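You operate a simulated robot arm through the tools that you are given. There is no shell and no other tool. Be economical: measure what you need, move in short steps, check, and stop when the job is done.

Carry out the task below with a simulated robot arm. There is one attempt and no reset: what you move stays moved.

## Task
Bring both chain pointers into the green, then lock the blue fork at notch 3.

The check looks at the end state, three seconds after you hand in, the way a careful person would. Anything else that was tipped, shoved, dropped, spilled or broken makes it a failure.

## Robot
A 6-joint arm with a two-finger parallel gripper, fixed in place. Base frame: the origin is at the foot of the arm, x ahead of it, y to its left, z up. Lengths are in m, angles in degrees, forces in N, time in s.
With the tool pointing down near the work surface it reaches from about 0.1 to 0.64 m from the base axis. Its first joint turns from -66.0 to 66.0 degrees. Payload 2.9 kg.
The tool frame sits at the grasp point between the pads (the TCP): z along the fingers, y along the line on which they close. The tips reach 0.03 m beyond it. The gripper opens to 0.11 m. The fingers are 0.02 m wide and 0.01 m thick; the gripper's body (0.048 by 0.112 m) begins 0.055 m behind the TCP.
Orientation is that of the tool frame in the base frame, as a unit quaternion [x, y, z, w]. With the fingers straight down and closing along the base's y, the tool's x points along the base's -x, its y along +y and its z along -z.

## Interface
- The arm moves only by the tool nudge_tool. Its argument "moves" is a list that holds one entry, the list of rows, each a list of 7 numbers: the turn, a rotation vector about the tool's x, y, z in degrees, then the shift along the tool's x, y, z in m, then the opening, from 0 (shut) to 1 (fully open). In form: [[[ax, ay, az, tx, ty, tz, fingers], ...]]. A call has 1 to 20 rows; each row shifts and turns the commanded pose from where the row before left it, along the tool's axes as they then stand. Rows are played at 5 a second. More than 0.05 m and 8.6 degrees between two rows, or a gripper value outside its range, and nothing of the call is played. Where a pose cannot be reached the arm comes as near as it can. A force on the tool above 60 N (or 10 N above the force at the start of the call, whichever is more), or a blocked arm, ends the call early, and 0.2 s more pass. Each finger travels about 0.108 m/s and halts on what it meets, pressing with about 36 N; the grip force reading is that of the motor and also rises with nothing between the fingers. The clock runs only during rows and for 0.2 s after the last one: add rows that do not move to give the fingers time. It gives the time, the measured TCP pose, the force on the tool (base axes), the opening and the grip force at its end, in the units of the frame above (readings bear some noise), with the torque about the TCP (base axes, N m) and any sound that the robot's microphone picked up, and new pictures: "show" is both (left out), scene, wrist or none.
- Cameras (640 x 400 px; columns grow to the right, rows downward): "scene" is fixed at [0.0712, 0.4264, 1.3711]; the picture's right is [-0.79, -0.61, 0.00], its down [-0.43, 0.56, -0.71] and it looks along [0.43, -0.56, -0.70] (base axes); focal length 331 px, centre (320, 200). "wrist" rides on the gripper at [0.072, 0.017, -0.103] in the tool frame; the picture's right is [-0.23, 0.97, 0.00], its down [-0.76, -0.18, -0.62] and it looks along [-0.61, -0.14, 0.78] (tool axes); focal length 222 px, centre (320, 200). There is no depth. A picture from a camera that has moved, and an enlarged one, comes with that camera's place and axes in the base frame and with its lens. The place of the scene camera against the robot may be out by one fixed shift of up to 0.012 m in any direction.
- inspect(camera, box): a new picture of the part [left, top, right, bottom] of that camera's present view, enlarged. No time passes.
- job_done(): hands the job in; it is judged then, once.

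Go step by step. Nothing tells you positions but the pictures and the camera data: compare them with the known pose of the tool, close in by small moves and look again before you grip or let go. The budget is 120 turns and 200 pictures, counting those below and the enlarged ones. Unless the task says otherwise, let go and move clear before handing in, and close with one line.

The tools are called as a command line: name --argument value ..., lists and objects as JSON in quotes. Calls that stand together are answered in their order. nudge_tool: Moves the arm, as the interface text tells. Its arguments: {"type":"object","properties":{"moves":{"type":"array","items":{"type":"array","items":{"type":"array","items":{"type":"number"}}}},"show":{"type":"string","enum":["both","scene","wrist","none"]}},"required":["moves"]} The other tools are called the same way: inspect (camera, box) takes an enlarged picture of a part of a camera's view; job_done () hands the job in.

At the start:

```text
time_s: 0.0
ee_pos: [0.3163, 0.0179, 0.9825]
ee_rot: [-0.001, 1.0, -0.001, -0.001]
ft_force: [0.7, 0.0, -0.8]
wrist_torque: [0.01, -0.01, 0.01]
gripper_width: 0.1102
grip_force: 0.0
```

scene: 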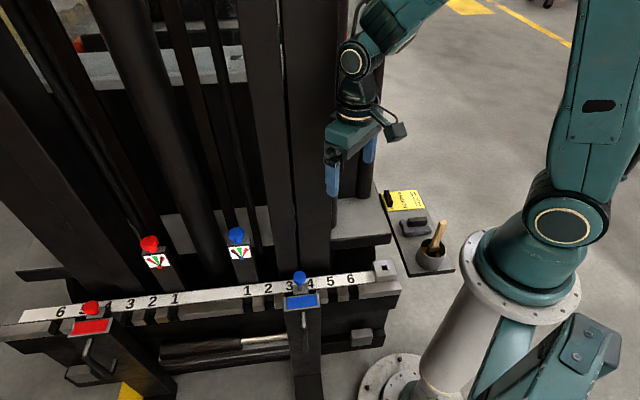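
wrist: 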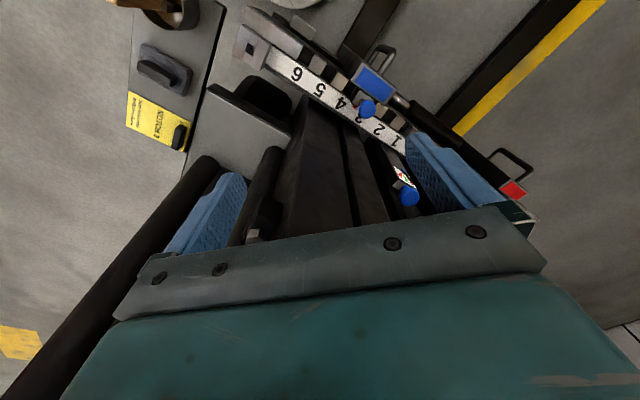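

I see a forklift-like carriage with a notched bar, two forks (red and blue) with lock pins, and two chain adjusters with pointers. I'll look closer first.

inspect --camera "scene" --box '[120, 210, 280, 310]'

inspect --camera "scene" --box '[220, 240, 420, 365]'

inspect --camera "scene" --box '[360, 170, 480, 290]'

inspect --camera "scene" --box '[0, 260, 220, 400]'

```text
4.00 times, centred on (200, 260) of scene
camera zoom: at [0.0712, 0.4264, 1.3711], right [-0.79, -0.61, 0.0], down [-0.43, 0.56, -0.71], along [0.43, -0.56, -0.7], focal length 1324 px, centre (800, -40)
```

zoom: 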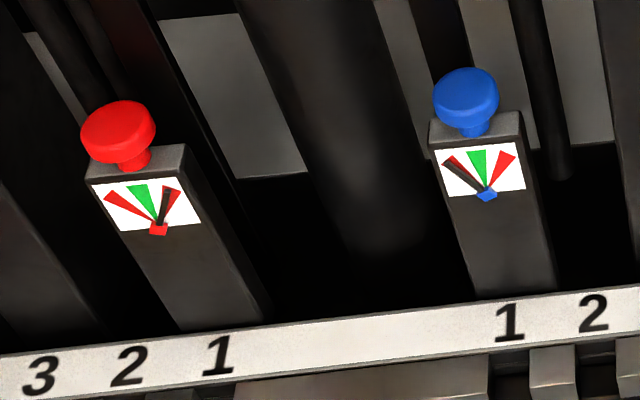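

```text
3.20 times, centred on (320, 302) of scene
camera zoom: at [0.0712, 0.4264, 1.3711], right [-0.79, -0.61, 0.0], down [-0.43, 0.56, -0.71], along [0.43, -0.56, -0.7], focal length 1059 px, centre (320, -128)
```

zoom: 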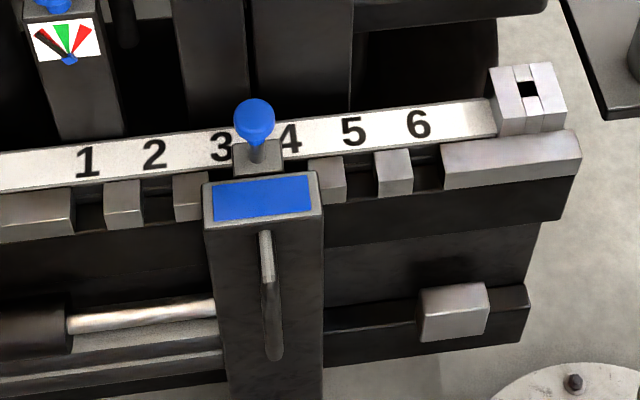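

```text
3.33 times, centred on (420, 230) of scene
camera zoom: at [0.0712, 0.4264, 1.3711], right [-0.79, -0.61, 0.0], down [-0.43, 0.56, -0.71], along [0.43, -0.56, -0.7], focal length 1103 px, centre (-13, 100)
```

zoom: 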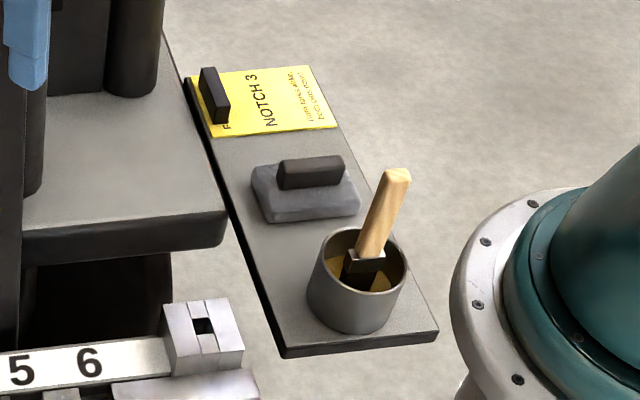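

```text
2.86 times, centred on (110, 330) of scene
camera zoom: at [0.0712, 0.4264, 1.3711], right [-0.79, -0.61, 0.0], down [-0.43, 0.56, -0.71], along [0.43, -0.56, -0.7], focal length 946 px, centre (920, -171)
```

zoom: 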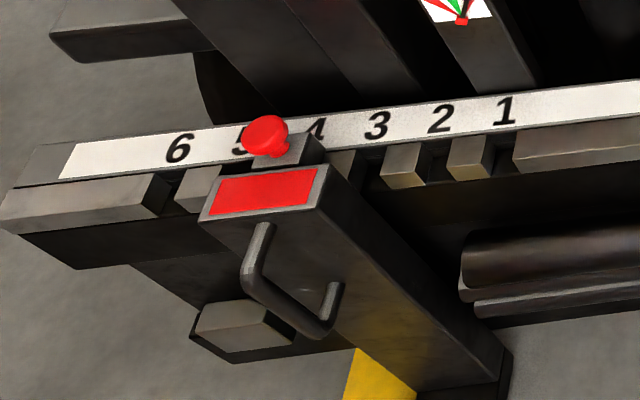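

I estimate the blue fork's knob at about (0.39, 0.09, 0.64) and the blue chain knob at (0.545, 0.144, 0.74). There's a card; I'll read it in the wrist view.

inspect --camera "wrist" --box '[110, 80, 206, 160]'

inspect --camera "wrist" --box '[230, 0, 550, 220]'

inspect --camera "scene" --box '[376, 180, 436, 220]'

```text
5.00 times, centred on (158, 120) of wrist
camera zoom: at [0.2446, 0.035, 1.0855], right [0.23, 0.97, 0.0], down [0.76, -0.18, 0.62], along [0.61, -0.14, -0.78], focal length 1111 px, centre (1130, 600)
```

zoom: 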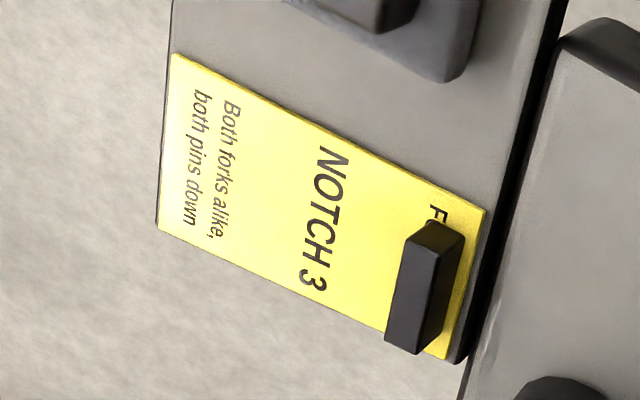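

```text
1.82 times, centred on (390, 110) of wrist
camera zoom: at [0.2446, 0.035, 1.0855], right [0.23, 0.97, 0.0], down [0.76, -0.18, 0.62], along [0.61, -0.14, -0.78], focal length 404 px, centre (193, 364)
```

zoom: 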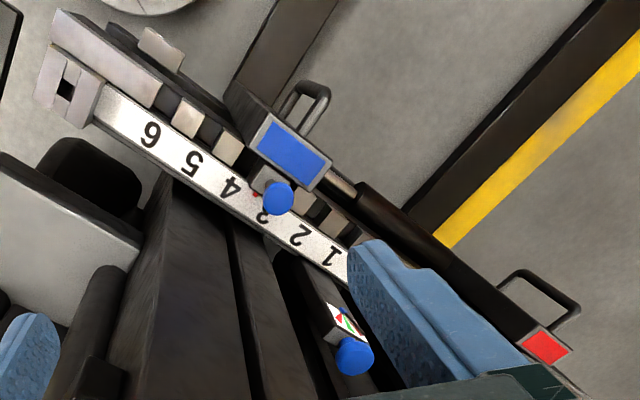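

```text
10.00 times, centred on (406, 200) of scene
camera zoom: at [0.0712, 0.4264, 1.3711], right [-0.79, -0.61, 0.0], down [-0.43, 0.56, -0.71], along [0.43, -0.56, -0.7], focal length 3310 px, centre (-540, 200)
```

zoom: 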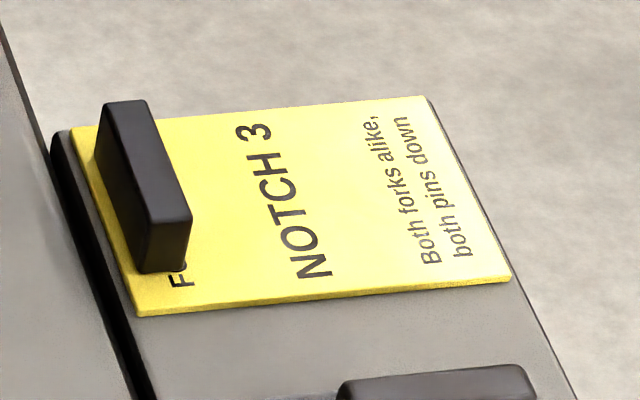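

The card says notch 3, matching the task. Before moving I need to know how the mast columns stand around the gripper.

inspect --camera "scene" --box '[0, 0, 420, 262]'

inspect --camera "wrist" --box '[120, 80, 440, 280]'

```text
1.52 times, centred on (210, 131) of scene
camera zoom: at [0.0712, 0.4264, 1.3711], right [-0.79, -0.61, 0.0], down [-0.43, 0.56, -0.71], along [0.43, -0.56, -0.7], focal length 504 px, centre (488, 305)
```

zoom: 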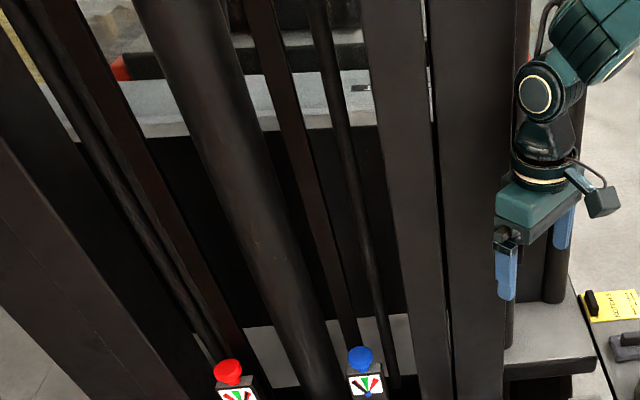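

```text
2.00 times, centred on (280, 180) of wrist
camera zoom: at [0.2446, 0.035, 1.0855], right [0.23, 0.97, 0.0], down [0.76, -0.18, 0.62], along [0.61, -0.14, -0.78], focal length 444 px, centre (400, 240)
```

zoom: 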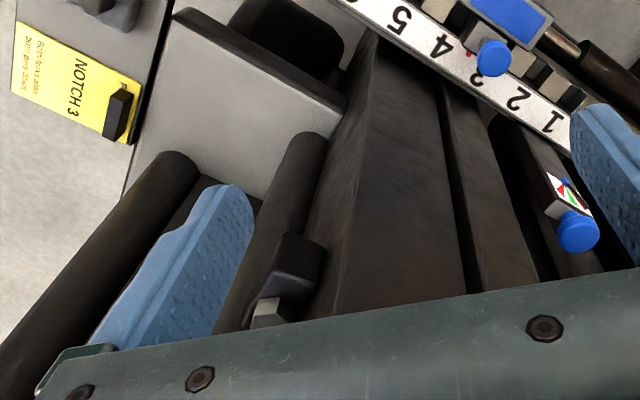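

The mast columns are tall and stand about 8 cm behind the bar; the truck's front faces roughly (-0.72, 0.69). I'll back off to the front and yaw the tool so it faces the truck.

nudge_tool --moves '[[[0, 0, 0, 0.03, 0.035, 0, 1], [0, 0, 0, 0.03, 0.035, 0, 1], [0, 0, 7.33, 0, 0, 0, 1], [0, 0, 7.33, 0, 0, 0, 1], [0, 0, 7.33, 0, 0, 0, 1], [0, 0, 7.33, 0, 0, 0, 1], [0, 0, 7.33, 0, 0, 0, 1], [0, 0, 7.33, 0, 0, 0, 1], [0, 0, 0, 0, 0, 0, 1]]]'

```text
time_s: 2.0
ee_pos: [0.2574, 0.088, 0.9817]
ee_rot: [0.374, 0.927, -0.002, 0.0]
ft_force: [-0.7, 1.0, 0.1]
wrist_torque: [-0.02, 0.0, 0.02]
gripper_width: 0.1098
grip_force: 0.1
camera wrist: at [0.2168, 0.1506, 1.0857], right [0.84, 0.54, 0.0], down [0.42, -0.66, 0.62], along [0.34, -0.53, -0.78], focal length 222 px, centre (320, 200)
```

scene: 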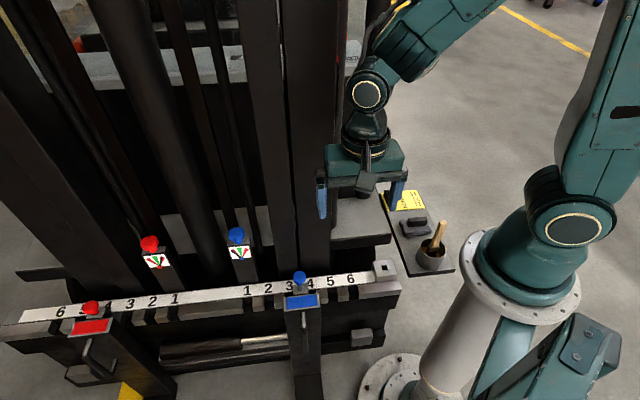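
wrist: 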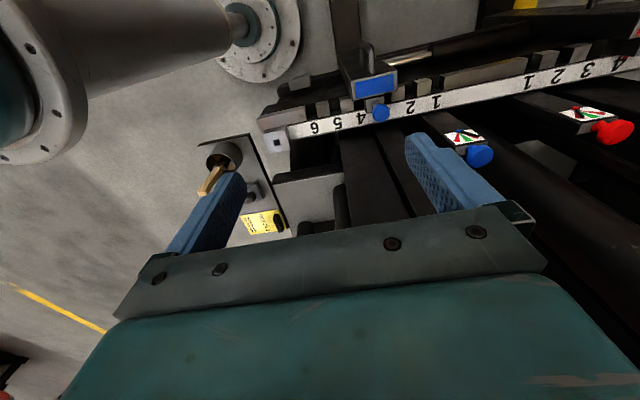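

Now tilt the tool 45° toward the truck while sliding along the bar to in front of the blue chain knob.

nudge_tool --moves '[[[0, -7.5, 0, 0, 0.04, 0, 1], [0, -7.5, 0, 0, 0.04, 0, 1], [0, -7.5, 0, 0, 0.04, 0, 1], [0, -7.5, 0, 0, 0.04, 0, 1], [0, -7.5, 0, 0, 0.04, 0, 1], [0, -7.5, 0, 0, 0.039, 0, 1], [0, 0, 0, 0.0225, 0, 0.02, 1], [0, 0, 0, 0.02, 0, 0.02, 1], [0, 0, 0, 0, 0, 0, 1]]]'

```text
time_s: 4.0
ee_pos: [0.4227, 0.2608, 0.9223]
ee_rot: [0.345, 0.856, -0.144, 0.356]
ft_force: [0.7, -0.1, -0.4]
wrist_torque: [0.0, -0.02, -0.01]
gripper_width: 0.1101
grip_force: 0.1
camera wrist: at [0.3446, 0.359, 0.9444], right [0.79, 0.59, 0.16], down [-0.05, -0.19, 0.98], along [0.61, -0.78, -0.12], focal length 222 px, centre (320, 200)
```

scene: 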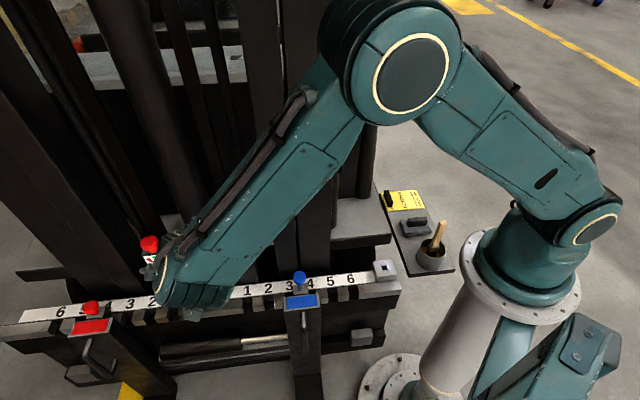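
wrist: 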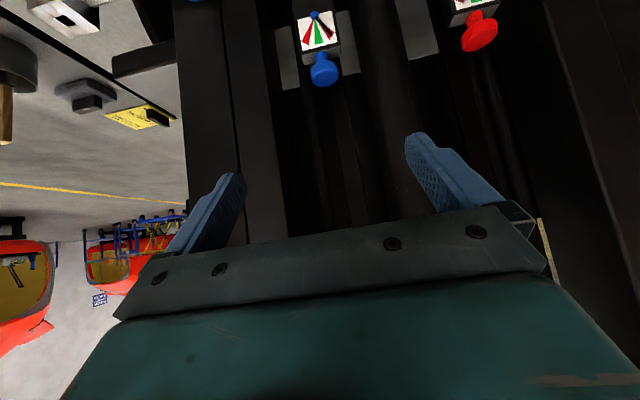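

The blue knob is directly ahead; I'll go closer with a narrower opening and look at it and the dial.

nudge_tool --moves '[[[0, 0, 0, 0.005, 0.004, 0.045, 0.7], [0, 0, 0, 0.005, 0.004, 0.045, 0.65], [0, 0, 0, 0.004, 0, 0.045, 0.65], [0, 0, 0, 0, 0, 0, 0.65]]]' --show "wrist"

inspect --camera "wrist" --box '[200, 0, 520, 200]'

inspect --camera "scene" --box '[100, 200, 340, 350]'

```text
time_s: 5.0
ee_pos: [0.4883, 0.2051, 0.8186]
ee_rot: [0.345, 0.857, -0.144, 0.354]
ft_force: [-0.6, -0.3, -0.4]
wrist_torque: [0.0, -0.04, -0.02]
gripper_width: 0.0718
grip_force: 0.0
camera wrist: at [0.4112, 0.3035, 0.8398], right [0.79, 0.59, 0.16], down [-0.05, -0.19, 0.98], along [0.61, -0.78, -0.12], focal length 222 px, centre (320, 200)
```

wrist: 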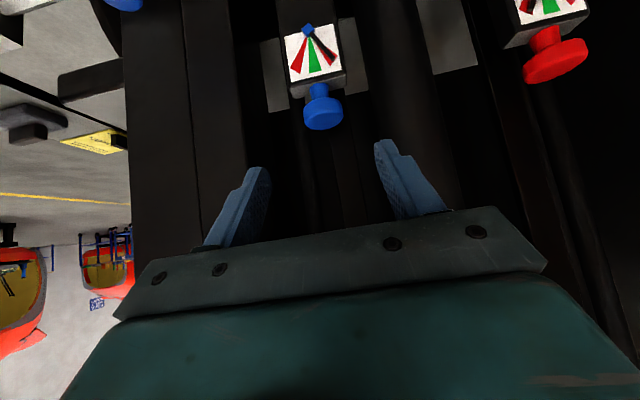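

```text
2.00 times, centred on (360, 100) of wrist
camera zoom: at [0.4112, 0.3035, 0.8398], right [0.79, 0.59, 0.16], down [-0.05, -0.19, 0.98], along [0.61, -0.78, -0.12], focal length 444 px, centre (240, 400)
```

zoom: 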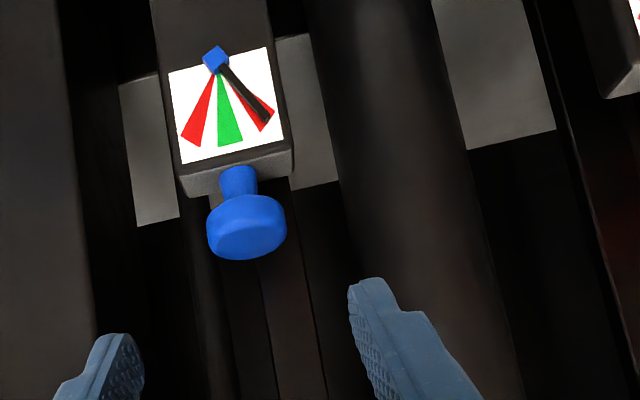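

```text
2.67 times, centred on (220, 275) of scene
camera zoom: at [0.0712, 0.4264, 1.3711], right [-0.79, -0.61, 0.0], down [-0.43, 0.56, -0.71], along [0.43, -0.56, -0.7], focal length 883 px, centre (587, 0)
```

zoom: 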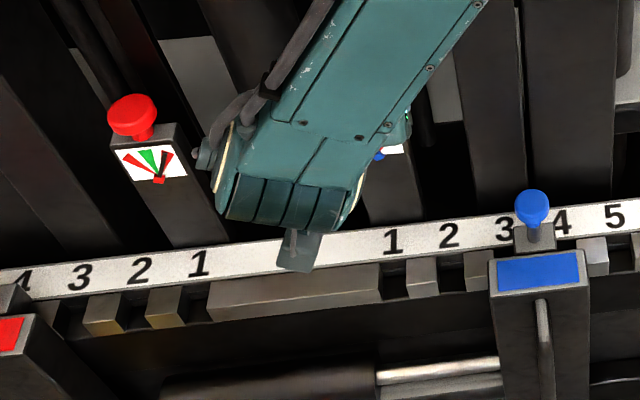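

Knob centre about 0.125 m ahead along the tool. Advancing most of the way and rechecking.

nudge_tool --moves '[[[0, 0, 0, 0.003, 0.002, 0.04, 0.65], [0, 0, 0, 0.002, 0.002, 0.035, 0.65], [0, 0, 0, 0, 0, 0, 0.65]]]' --show "wrist"

inspect --camera "wrist" --box '[200, 60, 520, 260]'

```text
time_s: 5.8
ee_pos: [0.5267, 0.1745, 0.763]
ee_rot: [0.345, 0.857, -0.145, 0.355]
ft_force: [-0.7, 0.4, 0.2]
wrist_torque: [0.02, -0.01, -0.01]
gripper_width: 0.0711
grip_force: 0.1
camera wrist: at [0.4484, 0.2728, 0.7844], right [0.79, 0.59, 0.16], down [-0.05, -0.19, 0.98], along [0.61, -0.78, -0.12], focal length 222 px, centre (320, 200)
```

wrist: 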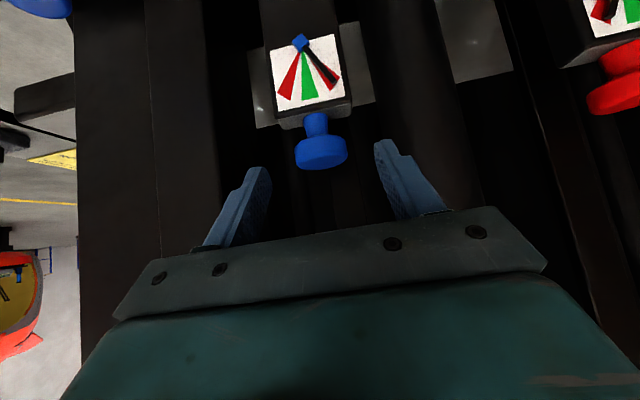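

```text
2.00 times, centred on (360, 160) of wrist
camera zoom: at [0.4484, 0.2728, 0.7844], right [0.79, 0.59, 0.16], down [-0.05, -0.19, 0.98], along [0.61, -0.78, -0.12], focal length 444 px, centre (240, 280)
```

zoom: 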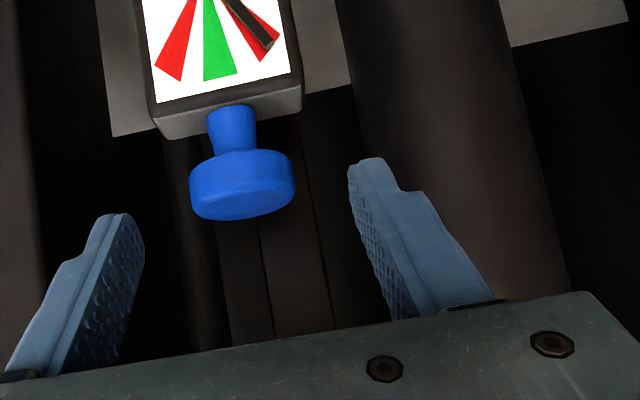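

Knob sits centred between the fingers, about 0.047 m beyond the TCP. Advance 0.034 m, close on it.

nudge_tool --moves '[[[0, 0, 0, 0, 0, 0.02, 0.65], [0, 0, 0, 0.001, 0, 0.014, 0.65], [0, 0, 0, 0, 0, 0, 0.65], [0, 0, 0, 0, 0, 0, 0.3], [0, 0, 0, 0, 0, 0, 0.3], [0, 0, 0, 0, 0, 0, 0.3]]]'

inspect --camera "wrist" --box '[200, 60, 520, 260]'

```text
time_s: 7.2
ee_pos: [0.5425, 0.1575, 0.7374]
ee_rot: [0.345, 0.857, -0.144, 0.354]
ft_force: [-1.2, -2.6, -2.4]
wrist_torque: [-0.16, -0.08, -0.06]
gripper_width: 0.0391
grip_force: 44.8
camera wrist: at [0.4653, 0.2565, 0.7576], right [0.79, 0.59, 0.16], down [-0.05, -0.19, 0.98], along [0.61, -0.78, -0.12], focal length 222 px, centre (320, 200)
```

scene: 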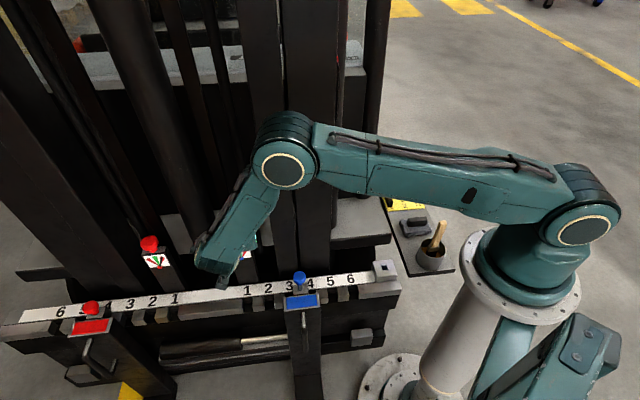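
wrist: 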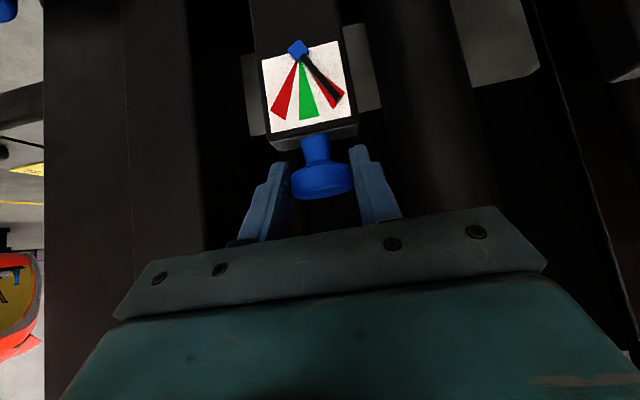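

```text
2.00 times, centred on (360, 160) of wrist
camera zoom: at [0.4653, 0.2565, 0.7576], right [0.79, 0.59, 0.16], down [-0.05, -0.19, 0.98], along [0.61, -0.78, -0.12], focal length 444 px, centre (240, 280)
```

zoom: 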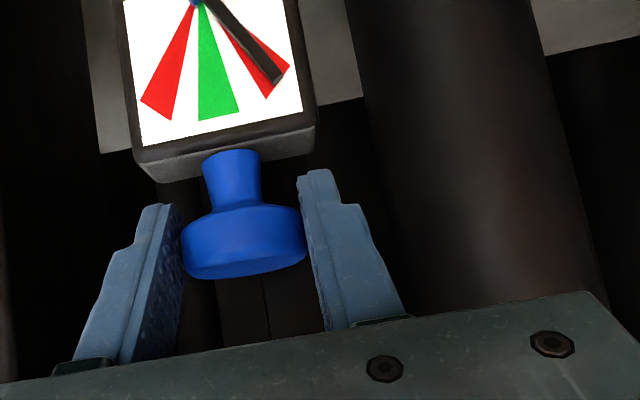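

Gripped firmly. Test-turn the knob +12° about vertical and watch the pointer.

nudge_tool --moves '[[[-4.24, 0, -4.24, 0, -0.001, 0, 0.3], [-4.24, 0, -4.24, 0, -0.001, 0, 0.3], [0, 0, 0, 0, 0, 0, 0.3]]]' --show "wrist"

inspect --camera "wrist" --box '[200, 0, 520, 200]'

```text
time_s: 8.0
ee_pos: [0.5399, 0.1556, 0.7359]
ee_rot: [0.253, 0.888, -0.109, 0.367]
ft_force: [-10.6, -14.6, 0.1]
wrist_torque: [-0.28, -0.22, -0.31]
gripper_width: 0.0398
grip_force: 45.2
camera wrist: at [0.4447, 0.236, 0.7576], right [0.65, 0.74, 0.15], down [-0.01, -0.2, 0.98], along [0.76, -0.64, -0.12], focal length 222 px, centre (320, 200)
```

wrist: 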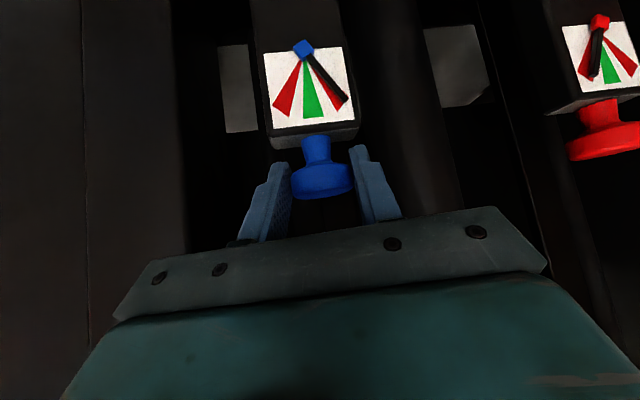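

```text
2.00 times, centred on (360, 100) of wrist
camera zoom: at [0.4447, 0.236, 0.7576], right [0.65, 0.74, 0.15], down [-0.01, -0.2, 0.98], along [0.76, -0.64, -0.12], focal length 444 px, centre (240, 400)
```

zoom: 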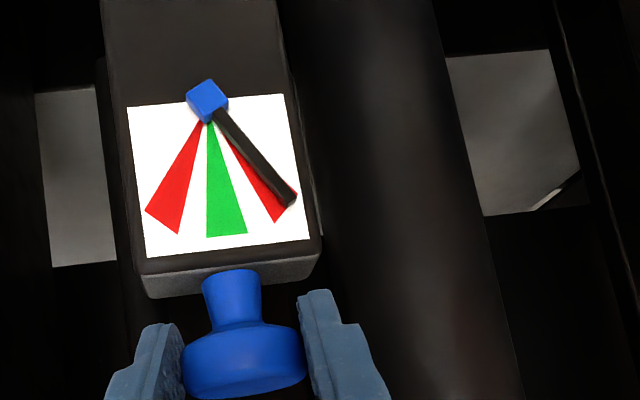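

The pointer moved outward, so the other direction is right. Turn back and on to -30° from nominal.

nudge_tool --moves '[[[4.24, 0, 4.24, 0, 0.001, 0, 0.3], [4.24, 0, 4.24, 0, 0.001, 0, 0.3], [4.24, 0, 4.24, 0, 0.001, 0, 0.3], [4.24, 0, 4.24, 0, 0.001, 0, 0.3], [0, 0, 0, 0, 0, 0, 0.3]]]' --show "wrist"

inspect --camera "wrist" --box '[200, 0, 520, 200]'

```text
time_s: 9.2
ee_pos: [0.5451, 0.1599, 0.7364]
ee_rot: [0.434, 0.816, -0.181, 0.338]
ft_force: [16.7, -17.3, -19.5]
wrist_torque: [0.11, 0.07, 0.1]
gripper_width: 0.0394
grip_force: 44.9
camera wrist: at [0.4897, 0.2727, 0.7577], right [0.9, 0.41, 0.16], down [-0.09, -0.18, 0.98], along [0.43, -0.89, -0.12], focal length 222 px, centre (320, 200)
```

wrist: 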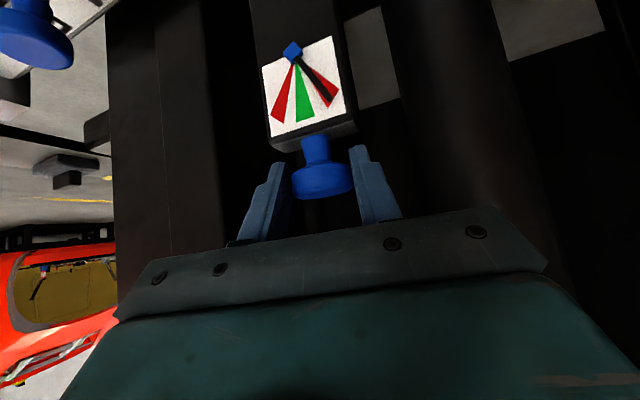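

```text
2.00 times, centred on (360, 100) of wrist
camera zoom: at [0.4897, 0.2727, 0.7577], right [0.9, 0.41, 0.16], down [-0.09, -0.18, 0.98], along [0.43, -0.89, -0.12], focal length 444 px, centre (240, 400)
```

zoom: 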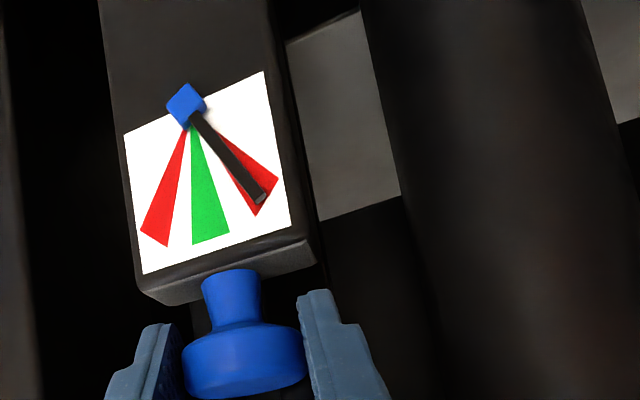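

The pointer is now moving toward green. Continue turning in the same direction.

nudge_tool --moves '[[[4.24, 0, 4.24, 0, 0.001, 0, 0.3], [4.24, 0, 4.24, 0, 0.001, 0, 0.3], [4.24, 0, 4.24, 0, 0.001, 0, 0.3], [4.24, 0, 4.24, 0, 0.001, 0, 0.3], [0, 0, 0, 0, 0, 0, 0.3]]]'

inspect --camera "wrist" --box '[200, 0, 520, 200]'

```text
time_s: 10.2
ee_pos: [0.55, 0.1644, 0.7372]
ee_rot: [0.574, 0.721, -0.246, 0.301]
ft_force: [10.9, 2.4, -8.9]
wrist_torque: [-0.69, -0.27, 0.22]
gripper_width: 0.0391
grip_force: 44.6
stopped in row 5: the force on the tool passed its limit at 65 N (the readings are from after the stop); the commanded pose is now the measured one
camera wrist: at [0.5394, 0.2897, 0.7567], right [0.99, 0.06, 0.15], down [-0.14, -0.12, 0.98], along [0.08, -0.99, -0.11], focal length 222 px, centre (320, 200)
```

scene: 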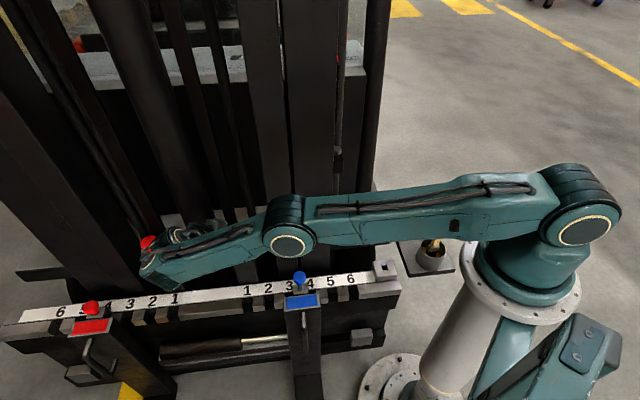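
wrist: 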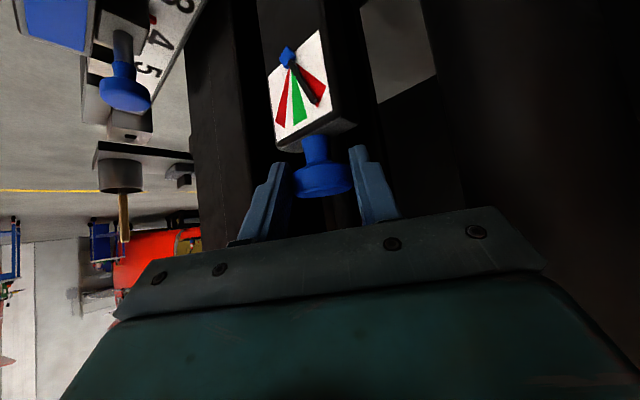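

```text
2.00 times, centred on (360, 100) of wrist
camera zoom: at [0.5394, 0.2897, 0.7567], right [0.99, 0.06, 0.15], down [-0.14, -0.12, 0.98], along [0.08, -0.99, -0.11], focal length 444 px, centre (240, 400)
```

zoom: 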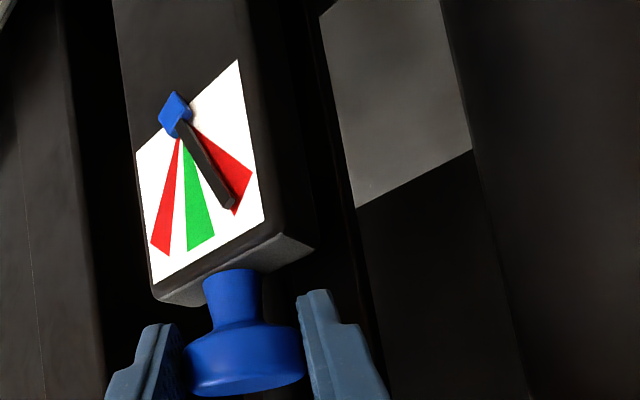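

Pointer is at the inner edge of red after 36° net. Release, back off 2 cm, swing the hand about the knob by +68° and look before regripping.

nudge_tool --moves '[[[0, 0, 0, 0, 0, 0, 0.68], [0, 0, 0, 0, 0, 0, 0.68], [0, 0, 0, 0, 0, -0.02, 0.68], [-6, 0, -6, 0, -0.0035, 0, 0.68], [-6, 0, -6, 0, -0.0035, 0, 0.68], [-6, 0, -6, 0, -0.0035, 0, 0.68], [-6, 0, -6, 0, -0.0035, 0, 0.68], [-6, 0, -6, 0, -0.0035, 0, 0.68], [-6, 0, -6, 0, -0.0035, 0, 0.68], [-6, 0, -6, 0, -0.0035, 0, 0.68], [-6, 0, -6, 0, -0.0035, 0, 0.68], [0, 0, 0, 0, 0, 0, 0.68]]]'

inspect --camera "wrist" --box '[200, 0, 520, 200]'

```text
time_s: 12.8
ee_pos: [0.5248, 0.1597, 0.7512]
ee_rot: [0.073, 0.922, -0.038, 0.378]
ft_force: [0.4, -0.8, 0.4]
wrist_torque: [0.0, -0.02, 0.01]
gripper_width: 0.0744
grip_force: 0.0
out of reach, approached as far as the arm can: row 3
camera wrist: at [0.4044, 0.1963, 0.7735], right [0.32, 0.94, 0.14], down [0.07, -0.18, 0.98], along [0.94, -0.3, -0.13], focal length 222 px, centre (320, 200)
```

scene: 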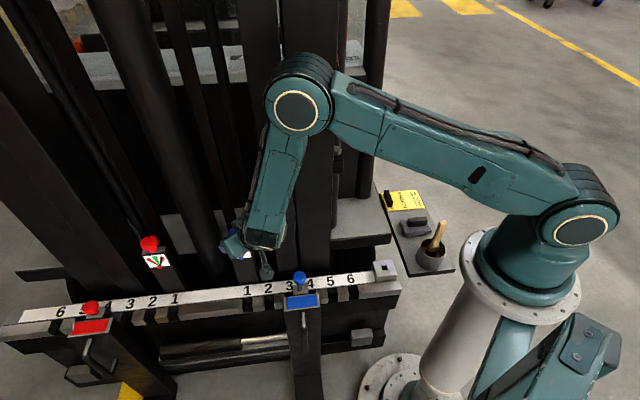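
wrist: 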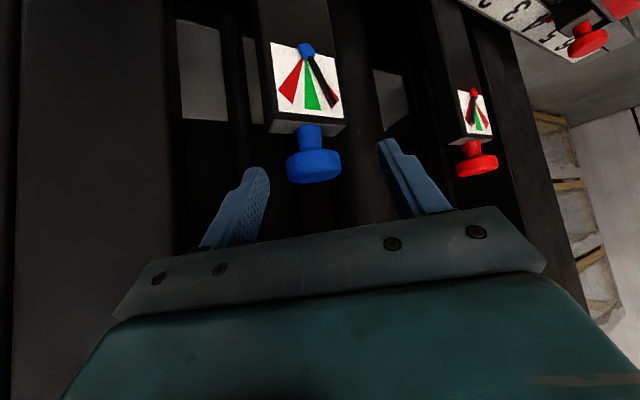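

```text
2.00 times, centred on (360, 100) of wrist
camera zoom: at [0.4044, 0.1963, 0.7735], right [0.32, 0.94, 0.14], down [0.07, -0.18, 0.98], along [0.94, -0.3, -0.13], focal length 444 px, centre (240, 400)
```

zoom: 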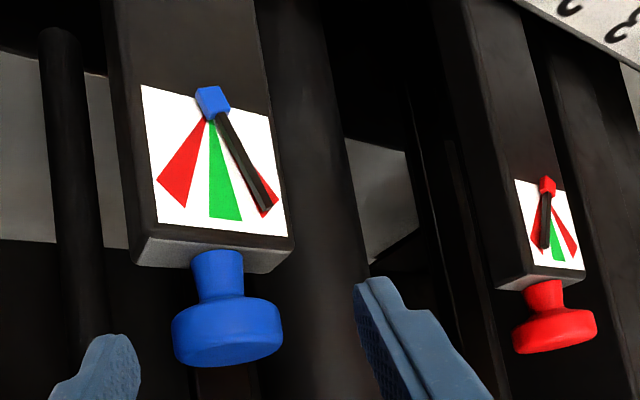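

The hand is at +32° and the knob needs a shift of -4 mm in y and 22 mm ahead. Regrip and turn.

nudge_tool --moves '[[[0, 0, 0, 0, -0.004, 0, 0.68], [0, 0, 0, 0, 0, 0.022, 0.68], [0, 0, 0, 0, 0, 0, 0.68], [0, 0, 0, 0, 0, 0, 0.3], [0, 0, 0, 0, 0, 0, 0.3], [0, 0, 0, 0, 0, 0, 0.3]]]' --show "wrist"

```text
time_s: 14.2
ee_pos: [0.5384, 0.1517, 0.7359]
ee_rot: [0.074, 0.922, -0.04, 0.378]
ft_force: [-1.7, -8.6, 1.2]
wrist_torque: [-0.23, -0.05, -0.16]
gripper_width: 0.039
grip_force: 45.2
camera wrist: at [0.4176, 0.1882, 0.7576], right [0.32, 0.94, 0.14], down [0.07, -0.17, 0.98], along [0.94, -0.31, -0.13], focal length 222 px, centre (320, 200)
```

wrist: 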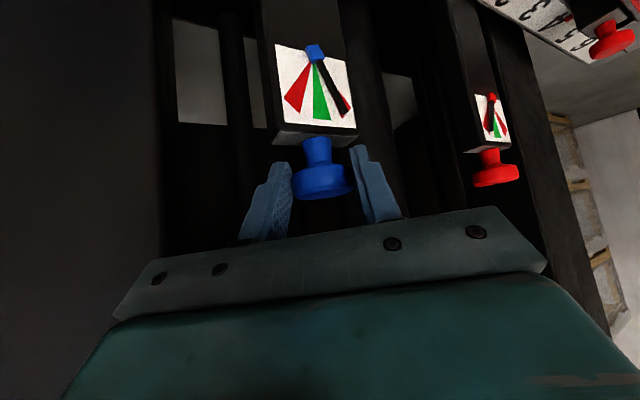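

Gripped. The knob centre works out to (0.551, 0.149), 12 mm horizontally beyond the TCP; I turn -42° with that radius.

nudge_tool --moves '[[[4.24, 0, 4.24, 0, 0.0005, 0, 0.3], [4.24, 0, 4.24, 0, 0.0013, 0, 0.3], [4.24, 0, 4.24, 0, 0.0013, 0, 0.3], [4.24, 0, 4.24, 0, 0.0013, 0, 0.3], [4.24, 0, 4.24, 0, 0.0013, 0, 0.3], [4.24, 0, 4.24, 0, 0.0013, 0, 0.3], [4.24, 0, 4.24, 0, 0.0013, 0, 0.3], [0, 0, 0, 0, 0, 0, 0.3]]]' --show "wrist"

inspect --camera "wrist" --box '[200, 0, 520, 200]'

```text
time_s: 16.0
ee_pos: [0.5425, 0.1621, 0.7356]
ee_rot: [0.399, 0.832, -0.172, 0.345]
ft_force: [11.8, 6.1, -11.5]
wrist_torque: [0.44, 0.3, 0.25]
gripper_width: 0.0391
grip_force: 44.2
camera wrist: at [0.4791, 0.2689, 0.7562], right [0.86, 0.48, 0.15], down [-0.07, -0.18, 0.98], along [0.5, -0.86, -0.12], focal length 222 px, centre (320, 200)
```

wrist: 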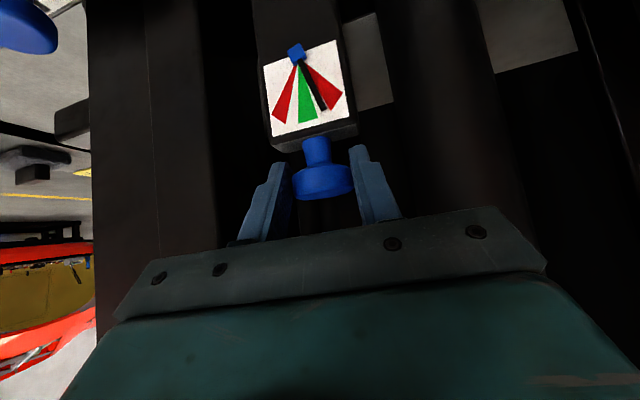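

```text
2.00 times, centred on (360, 100) of wrist
camera zoom: at [0.4791, 0.2689, 0.7562], right [0.86, 0.48, 0.15], down [-0.07, -0.18, 0.98], along [0.5, -0.86, -0.12], focal length 444 px, centre (240, 400)
```

zoom: 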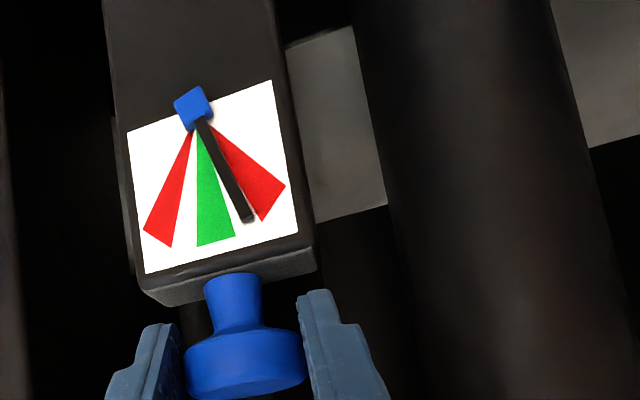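

The pointer is now between red and green; continue another -24°.

nudge_tool --moves '[[[4.24, 0, 4.24, 0, 0.0013, 0, 0.3], [4.24, 0, 4.24, 0, 0.0013, 0, 0.3], [4.24, 0, 4.24, 0, 0.0013, 0, 0.3], [4.24, 0, 4.24, 0, 0.0013, 0, 0.3], [0, 0, 0, 0, 0, 0, 0.3]]]' --show "wrist"

inspect --camera "wrist" --box '[200, 0, 520, 200]'

```text
time_s: 17.2
ee_pos: [0.5491, 0.1642, 0.7353]
ee_rot: [0.56, 0.732, -0.238, 0.306]
ft_force: [37.6, 7.5, -13.4]
wrist_torque: [0.59, -0.34, 0.7]
gripper_width: 0.0394
grip_force: 44.9
camera wrist: at [0.5335, 0.289, 0.7558], right [0.98, 0.1, 0.16], down [-0.14, -0.13, 0.98], along [0.12, -0.99, -0.11], focal length 222 px, centre (320, 200)
```

wrist: 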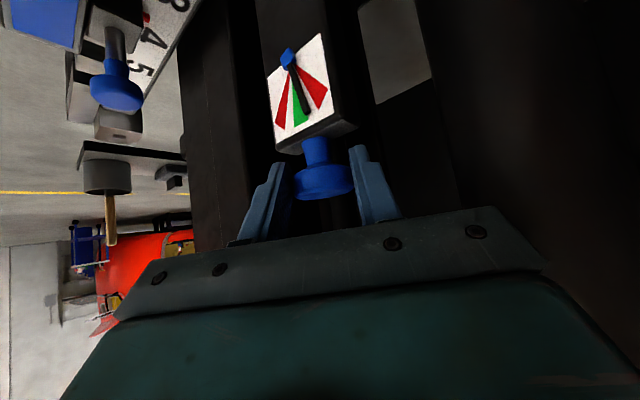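

```text
2.00 times, centred on (360, 100) of wrist
camera zoom: at [0.5335, 0.289, 0.7558], right [0.98, 0.1, 0.16], down [-0.14, -0.13, 0.98], along [0.12, -0.99, -0.11], focal length 444 px, centre (240, 400)
```

zoom: 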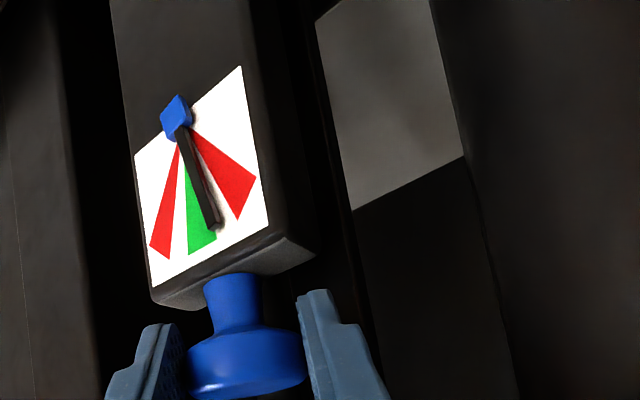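

Pointer is at the green's edge. Release, swing back +51°, check position, regrip.

nudge_tool --moves '[[[0, 0, 0, 0, 0, 0, 0.68], [0, 0, 0, 0, 0, 0, 0.68], [0, 0, 0, 0, 0, -0.01, 0.68], [-6, 0, -6, 0, -0.0028, 0, 0.68], [-6, 0, -6, 0, -0.0028, 0, 0.68], [-6, 0, -6, 0, -0.0028, 0, 0.68], [-6, 0, -6, 0, -0.0028, 0, 0.68], [-6, 0, -6, 0, -0.0028, 0, 0.68], [-6, 0, -6, 0, -0.0028, 0, 0.68], [0, 0, 0, 0, 0, 0, 0.68]]]' --show "wrist"

inspect --camera "wrist" --box '[200, 0, 520, 200]'

```text
time_s: 19.4
ee_pos: [0.5316, 0.1609, 0.7426]
ee_rot: [0.192, 0.904, -0.088, 0.372]
ft_force: [0.1, 0.0, 0.5]
wrist_torque: [-0.02, -0.01, -0.03]
gripper_width: 0.0748
grip_force: 0.2
camera wrist: at [0.4253, 0.2271, 0.7645], right [0.55, 0.82, 0.14], down [0.02, -0.19, 0.98], along [0.83, -0.54, -0.12], focal length 222 px, centre (320, 200)
```

wrist: 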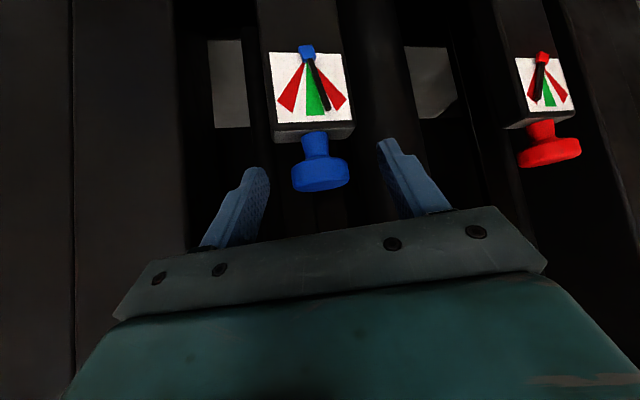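

```text
2.00 times, centred on (360, 100) of wrist
camera zoom: at [0.4253, 0.2271, 0.7645], right [0.55, 0.82, 0.14], down [0.02, -0.19, 0.98], along [0.83, -0.54, -0.12], focal length 444 px, centre (240, 400)
```

zoom: 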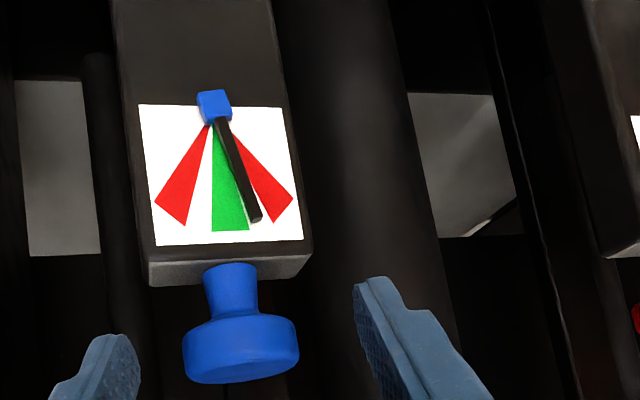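

About 13° of pointer remain and the ratio is roughly 0.18, so ~70° of knob. Swing a further +17° before gripping.

nudge_tool --moves '[[[-6, 0, -6, 0, -0.003, 0, 0.68], [-6, 0, -6, 0, -0.003, 0, 0.68], [0, 0, 0, 0, 0, 0, 0.68]]]' --show "none"

```text
time_s: 20.2
ee_pos: [0.5295, 0.1538, 0.7409]
ee_rot: [0.058, 0.923, -0.032, 0.379]
ft_force: [0.4, -0.9, -0.7]
wrist_torque: [-0.02, -0.04, 0.0]
gripper_width: 0.0749
grip_force: 0.1
```

nudge_tool --moves '[[[0, 0, 0, 0, -0.0016, 0.0105, 0.68], [0, 0, 0, 0, 0, 0, 0.68], [0, 0, 0, 0, 0, 0, 0.3], [0, 0, 0, 0, 0, 0, 0.3], [0, 0, 0, 0, 0, 0, 0.3], [4.24, 0, 4.24, 0, 0.0013, 0, 0.3], [4.24, 0, 4.24, 0, 0.0015, 0, 0.3], [4.24, 0, 4.24, 0, 0.0015, 0, 0.3], [4.24, 0, 4.24, 0, 0.0015, 0, 0.3], [4.24, 0, 4.24, 0, 0.0016, 0, 0.3], [4.24, 0, 4.24, 0, 0.0016, 0, 0.3], [4.24, 0, 4.24, 0, 0.0016, 0, 0.3], [4.24, 0, 4.24, 0, 0.0016, 0, 0.3], [0, 0, 0, 0, 0, 0, 0.3]]]' --show "wrist"

inspect --camera "wrist" --box '[200, 0, 520, 200]'

```text
time_s: 23.2
ee_pos: [0.5431, 0.1631, 0.7338]
ee_rot: [0.428, 0.817, -0.184, 0.339]
ft_force: [25.7, -1.7, -15.8]
wrist_torque: [0.76, 0.26, 0.34]
gripper_width: 0.0393
grip_force: 44.5
camera wrist: at [0.4872, 0.2748, 0.7554], right [0.89, 0.42, 0.15], down [-0.09, -0.17, 0.98], along [0.44, -0.89, -0.11], focal length 222 px, centre (320, 200)
```

wrist: 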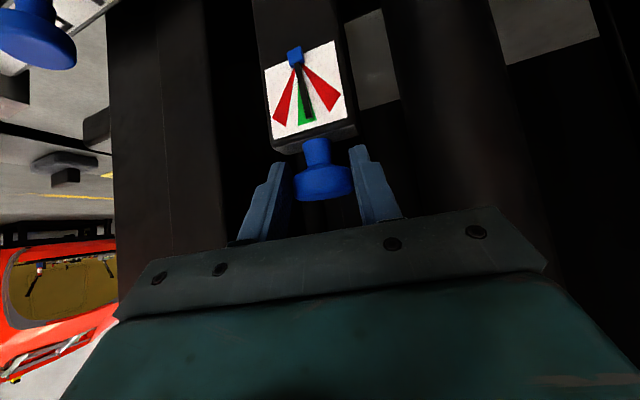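

```text
2.00 times, centred on (360, 100) of wrist
camera zoom: at [0.4872, 0.2748, 0.7554], right [0.89, 0.42, 0.15], down [-0.09, -0.17, 0.98], along [0.44, -0.89, -0.11], focal length 444 px, centre (240, 400)
```

zoom: 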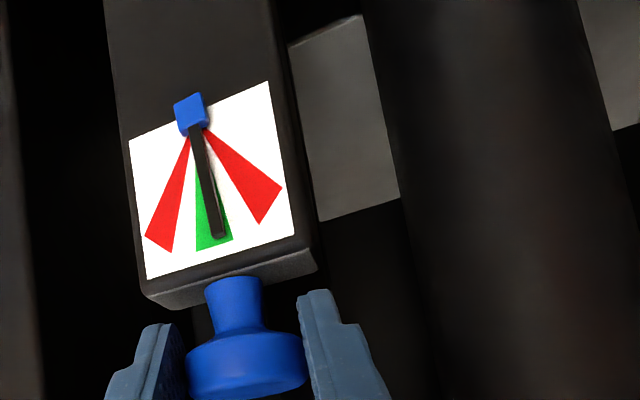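

In the green, nearly centred. A small further turn of -8°, then release, back away and look at both dials.

nudge_tool --moves '[[[2.83, 0, 2.83, 0, 0.001, 0, 0.3], [2.83, 0, 2.83, 0, 0.001, 0, 0.3], [0, 0, 0, 0, 0, 0, 0.3], [0, 0, 0, 0, 0, 0, 0.68], [0, 0, 0, 0, 0, 0, 0.68], [0, 0, 0, 0, 0, -0.03, 0.68], [-6, 0, -6, 0, -0.003, 0, 0.68], [-6, 0, -6, 0, -0.003, 0, 0.68], [-6, 0, -6, 0, -0.003, 0, 0.68], [-6, 0, -6, 0, -0.003, -0.02, 0.68], [0, 0, 0, 0, 0, -0.04, 0.68], [0, 0, 0, 0, 0, 0, 0.68]]]'

inspect --camera "wrist" --box '[200, 0, 520, 200]'

```text
time_s: 25.8
ee_pos: [0.4925, 0.1969, 0.7974]
ee_rot: [0.233, 0.894, -0.105, 0.369]
ft_force: [0.9, -0.1, 0.0]
wrist_torque: [0.0, -0.03, -0.03]
gripper_width: 0.0746
grip_force: 0.0
camera wrist: at [0.3919, 0.2739, 0.8192], right [0.62, 0.77, 0.14], down [0.0, -0.19, 0.98], along [0.78, -0.61, -0.12], focal length 222 px, centre (320, 200)
```

scene: 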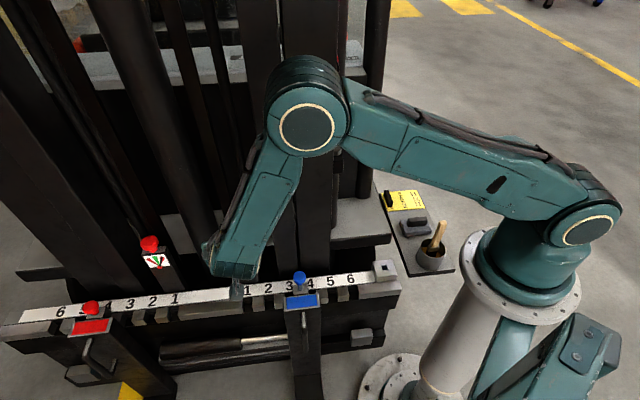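
wrist: 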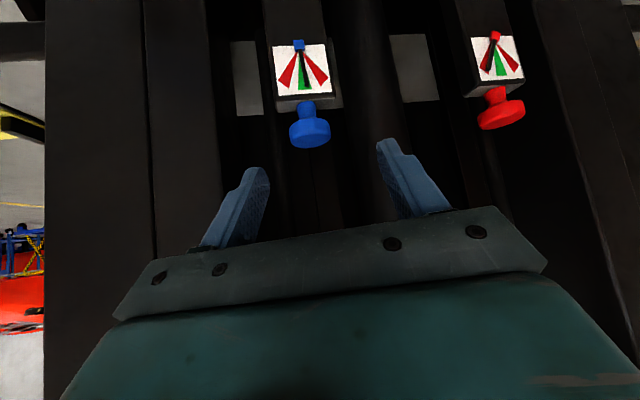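

```text
2.00 times, centred on (360, 100) of wrist
camera zoom: at [0.3919, 0.2739, 0.8192], right [0.62, 0.77, 0.14], down [0.0, -0.19, 0.98], along [0.78, -0.61, -0.12], focal length 444 px, centre (240, 400)
```

zoom: 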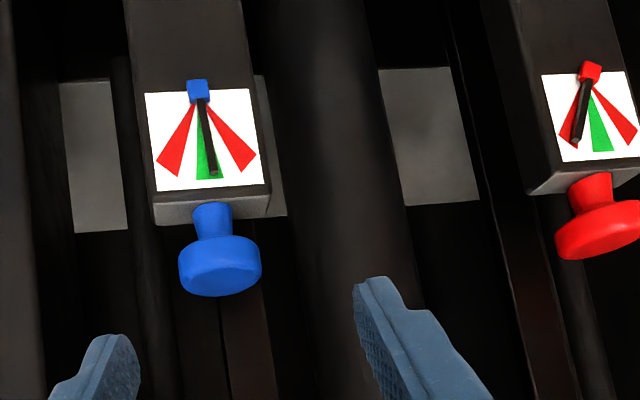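

inspect --camera "scene" --box '[120, 220, 200, 280]'

```text
6.67 times, centred on (160, 250) of scene
camera zoom: at [0.0711, 0.4264, 1.3711], right [-0.79, -0.61, 0.0], down [-0.43, 0.56, -0.71], along [0.43, -0.56, -0.7], focal length 2207 px, centre (1387, -133)
```

zoom: 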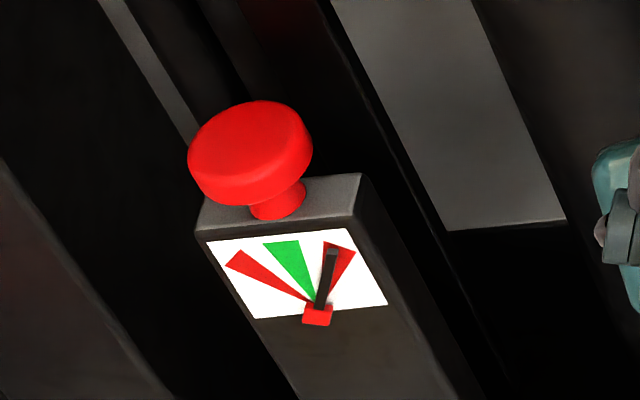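

Blue is in green, and the red dial needs its pointer moved left as seen from the front. The red knob is at about (0.694, 0.293, 0.728), so I move over in front of it.

nudge_tool --moves '[[[0, 0, 0, -0.01, 0.04, 0, 0.68], [0, 0, 0, -0.01, 0.04, 0, 0.68], [0, 0, 0, -0.01, 0.04, 0, 0.68], [0, 0, 0, -0.01, 0.04, 0, 0.68], [0, 0, 0, -0.01, 0.037, 0, 0.68], [0, 0, 0, 0, 0, 0, 0.68]]]'

inspect --camera "wrist" --box '[200, 0, 520, 200]'

```text
time_s: 27.2
ee_pos: [0.6117, 0.3485, 0.8261]
ee_rot: [0.231, 0.894, -0.105, 0.369]
ft_force: [0.6, -0.5, -0.2]
wrist_torque: [0.02, 0.0, -0.01]
gripper_width: 0.075
grip_force: 0.0
out of reach, approached as far as the arm can: row 5
camera wrist: at [0.5131, 0.4246, 0.8489], right [0.62, 0.77, 0.14], down [0.01, -0.19, 0.98], along [0.78, -0.61, -0.12], focal length 222 px, centre (320, 200)
```

scene: 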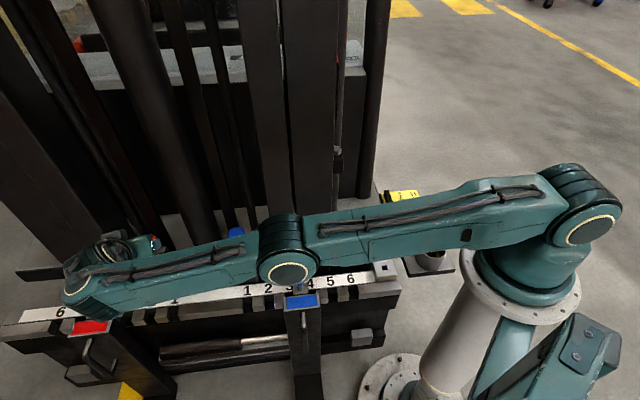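
wrist: 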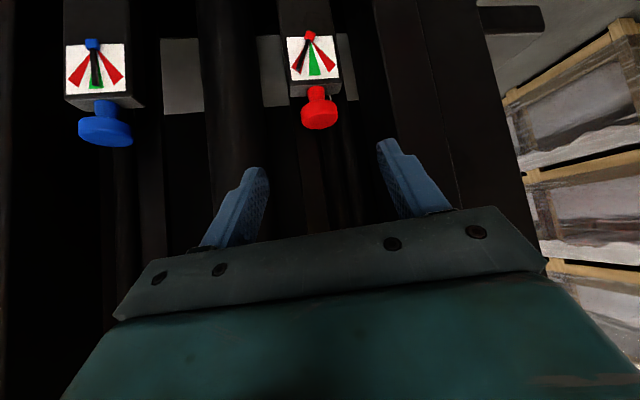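

```text
2.00 times, centred on (360, 100) of wrist
camera zoom: at [0.5131, 0.4246, 0.8489], right [0.62, 0.77, 0.14], down [0.01, -0.19, 0.98], along [0.78, -0.61, -0.12], focal length 444 px, centre (240, 400)
```

zoom: 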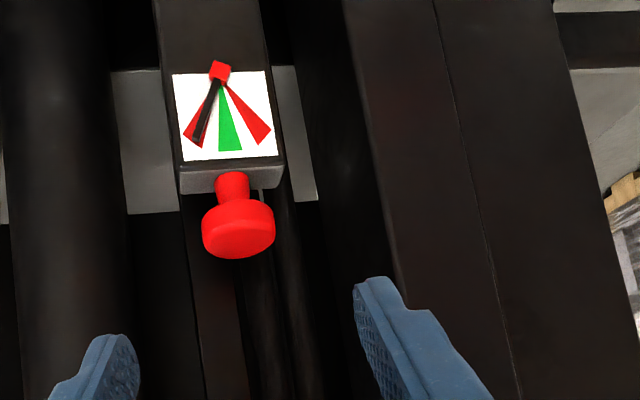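

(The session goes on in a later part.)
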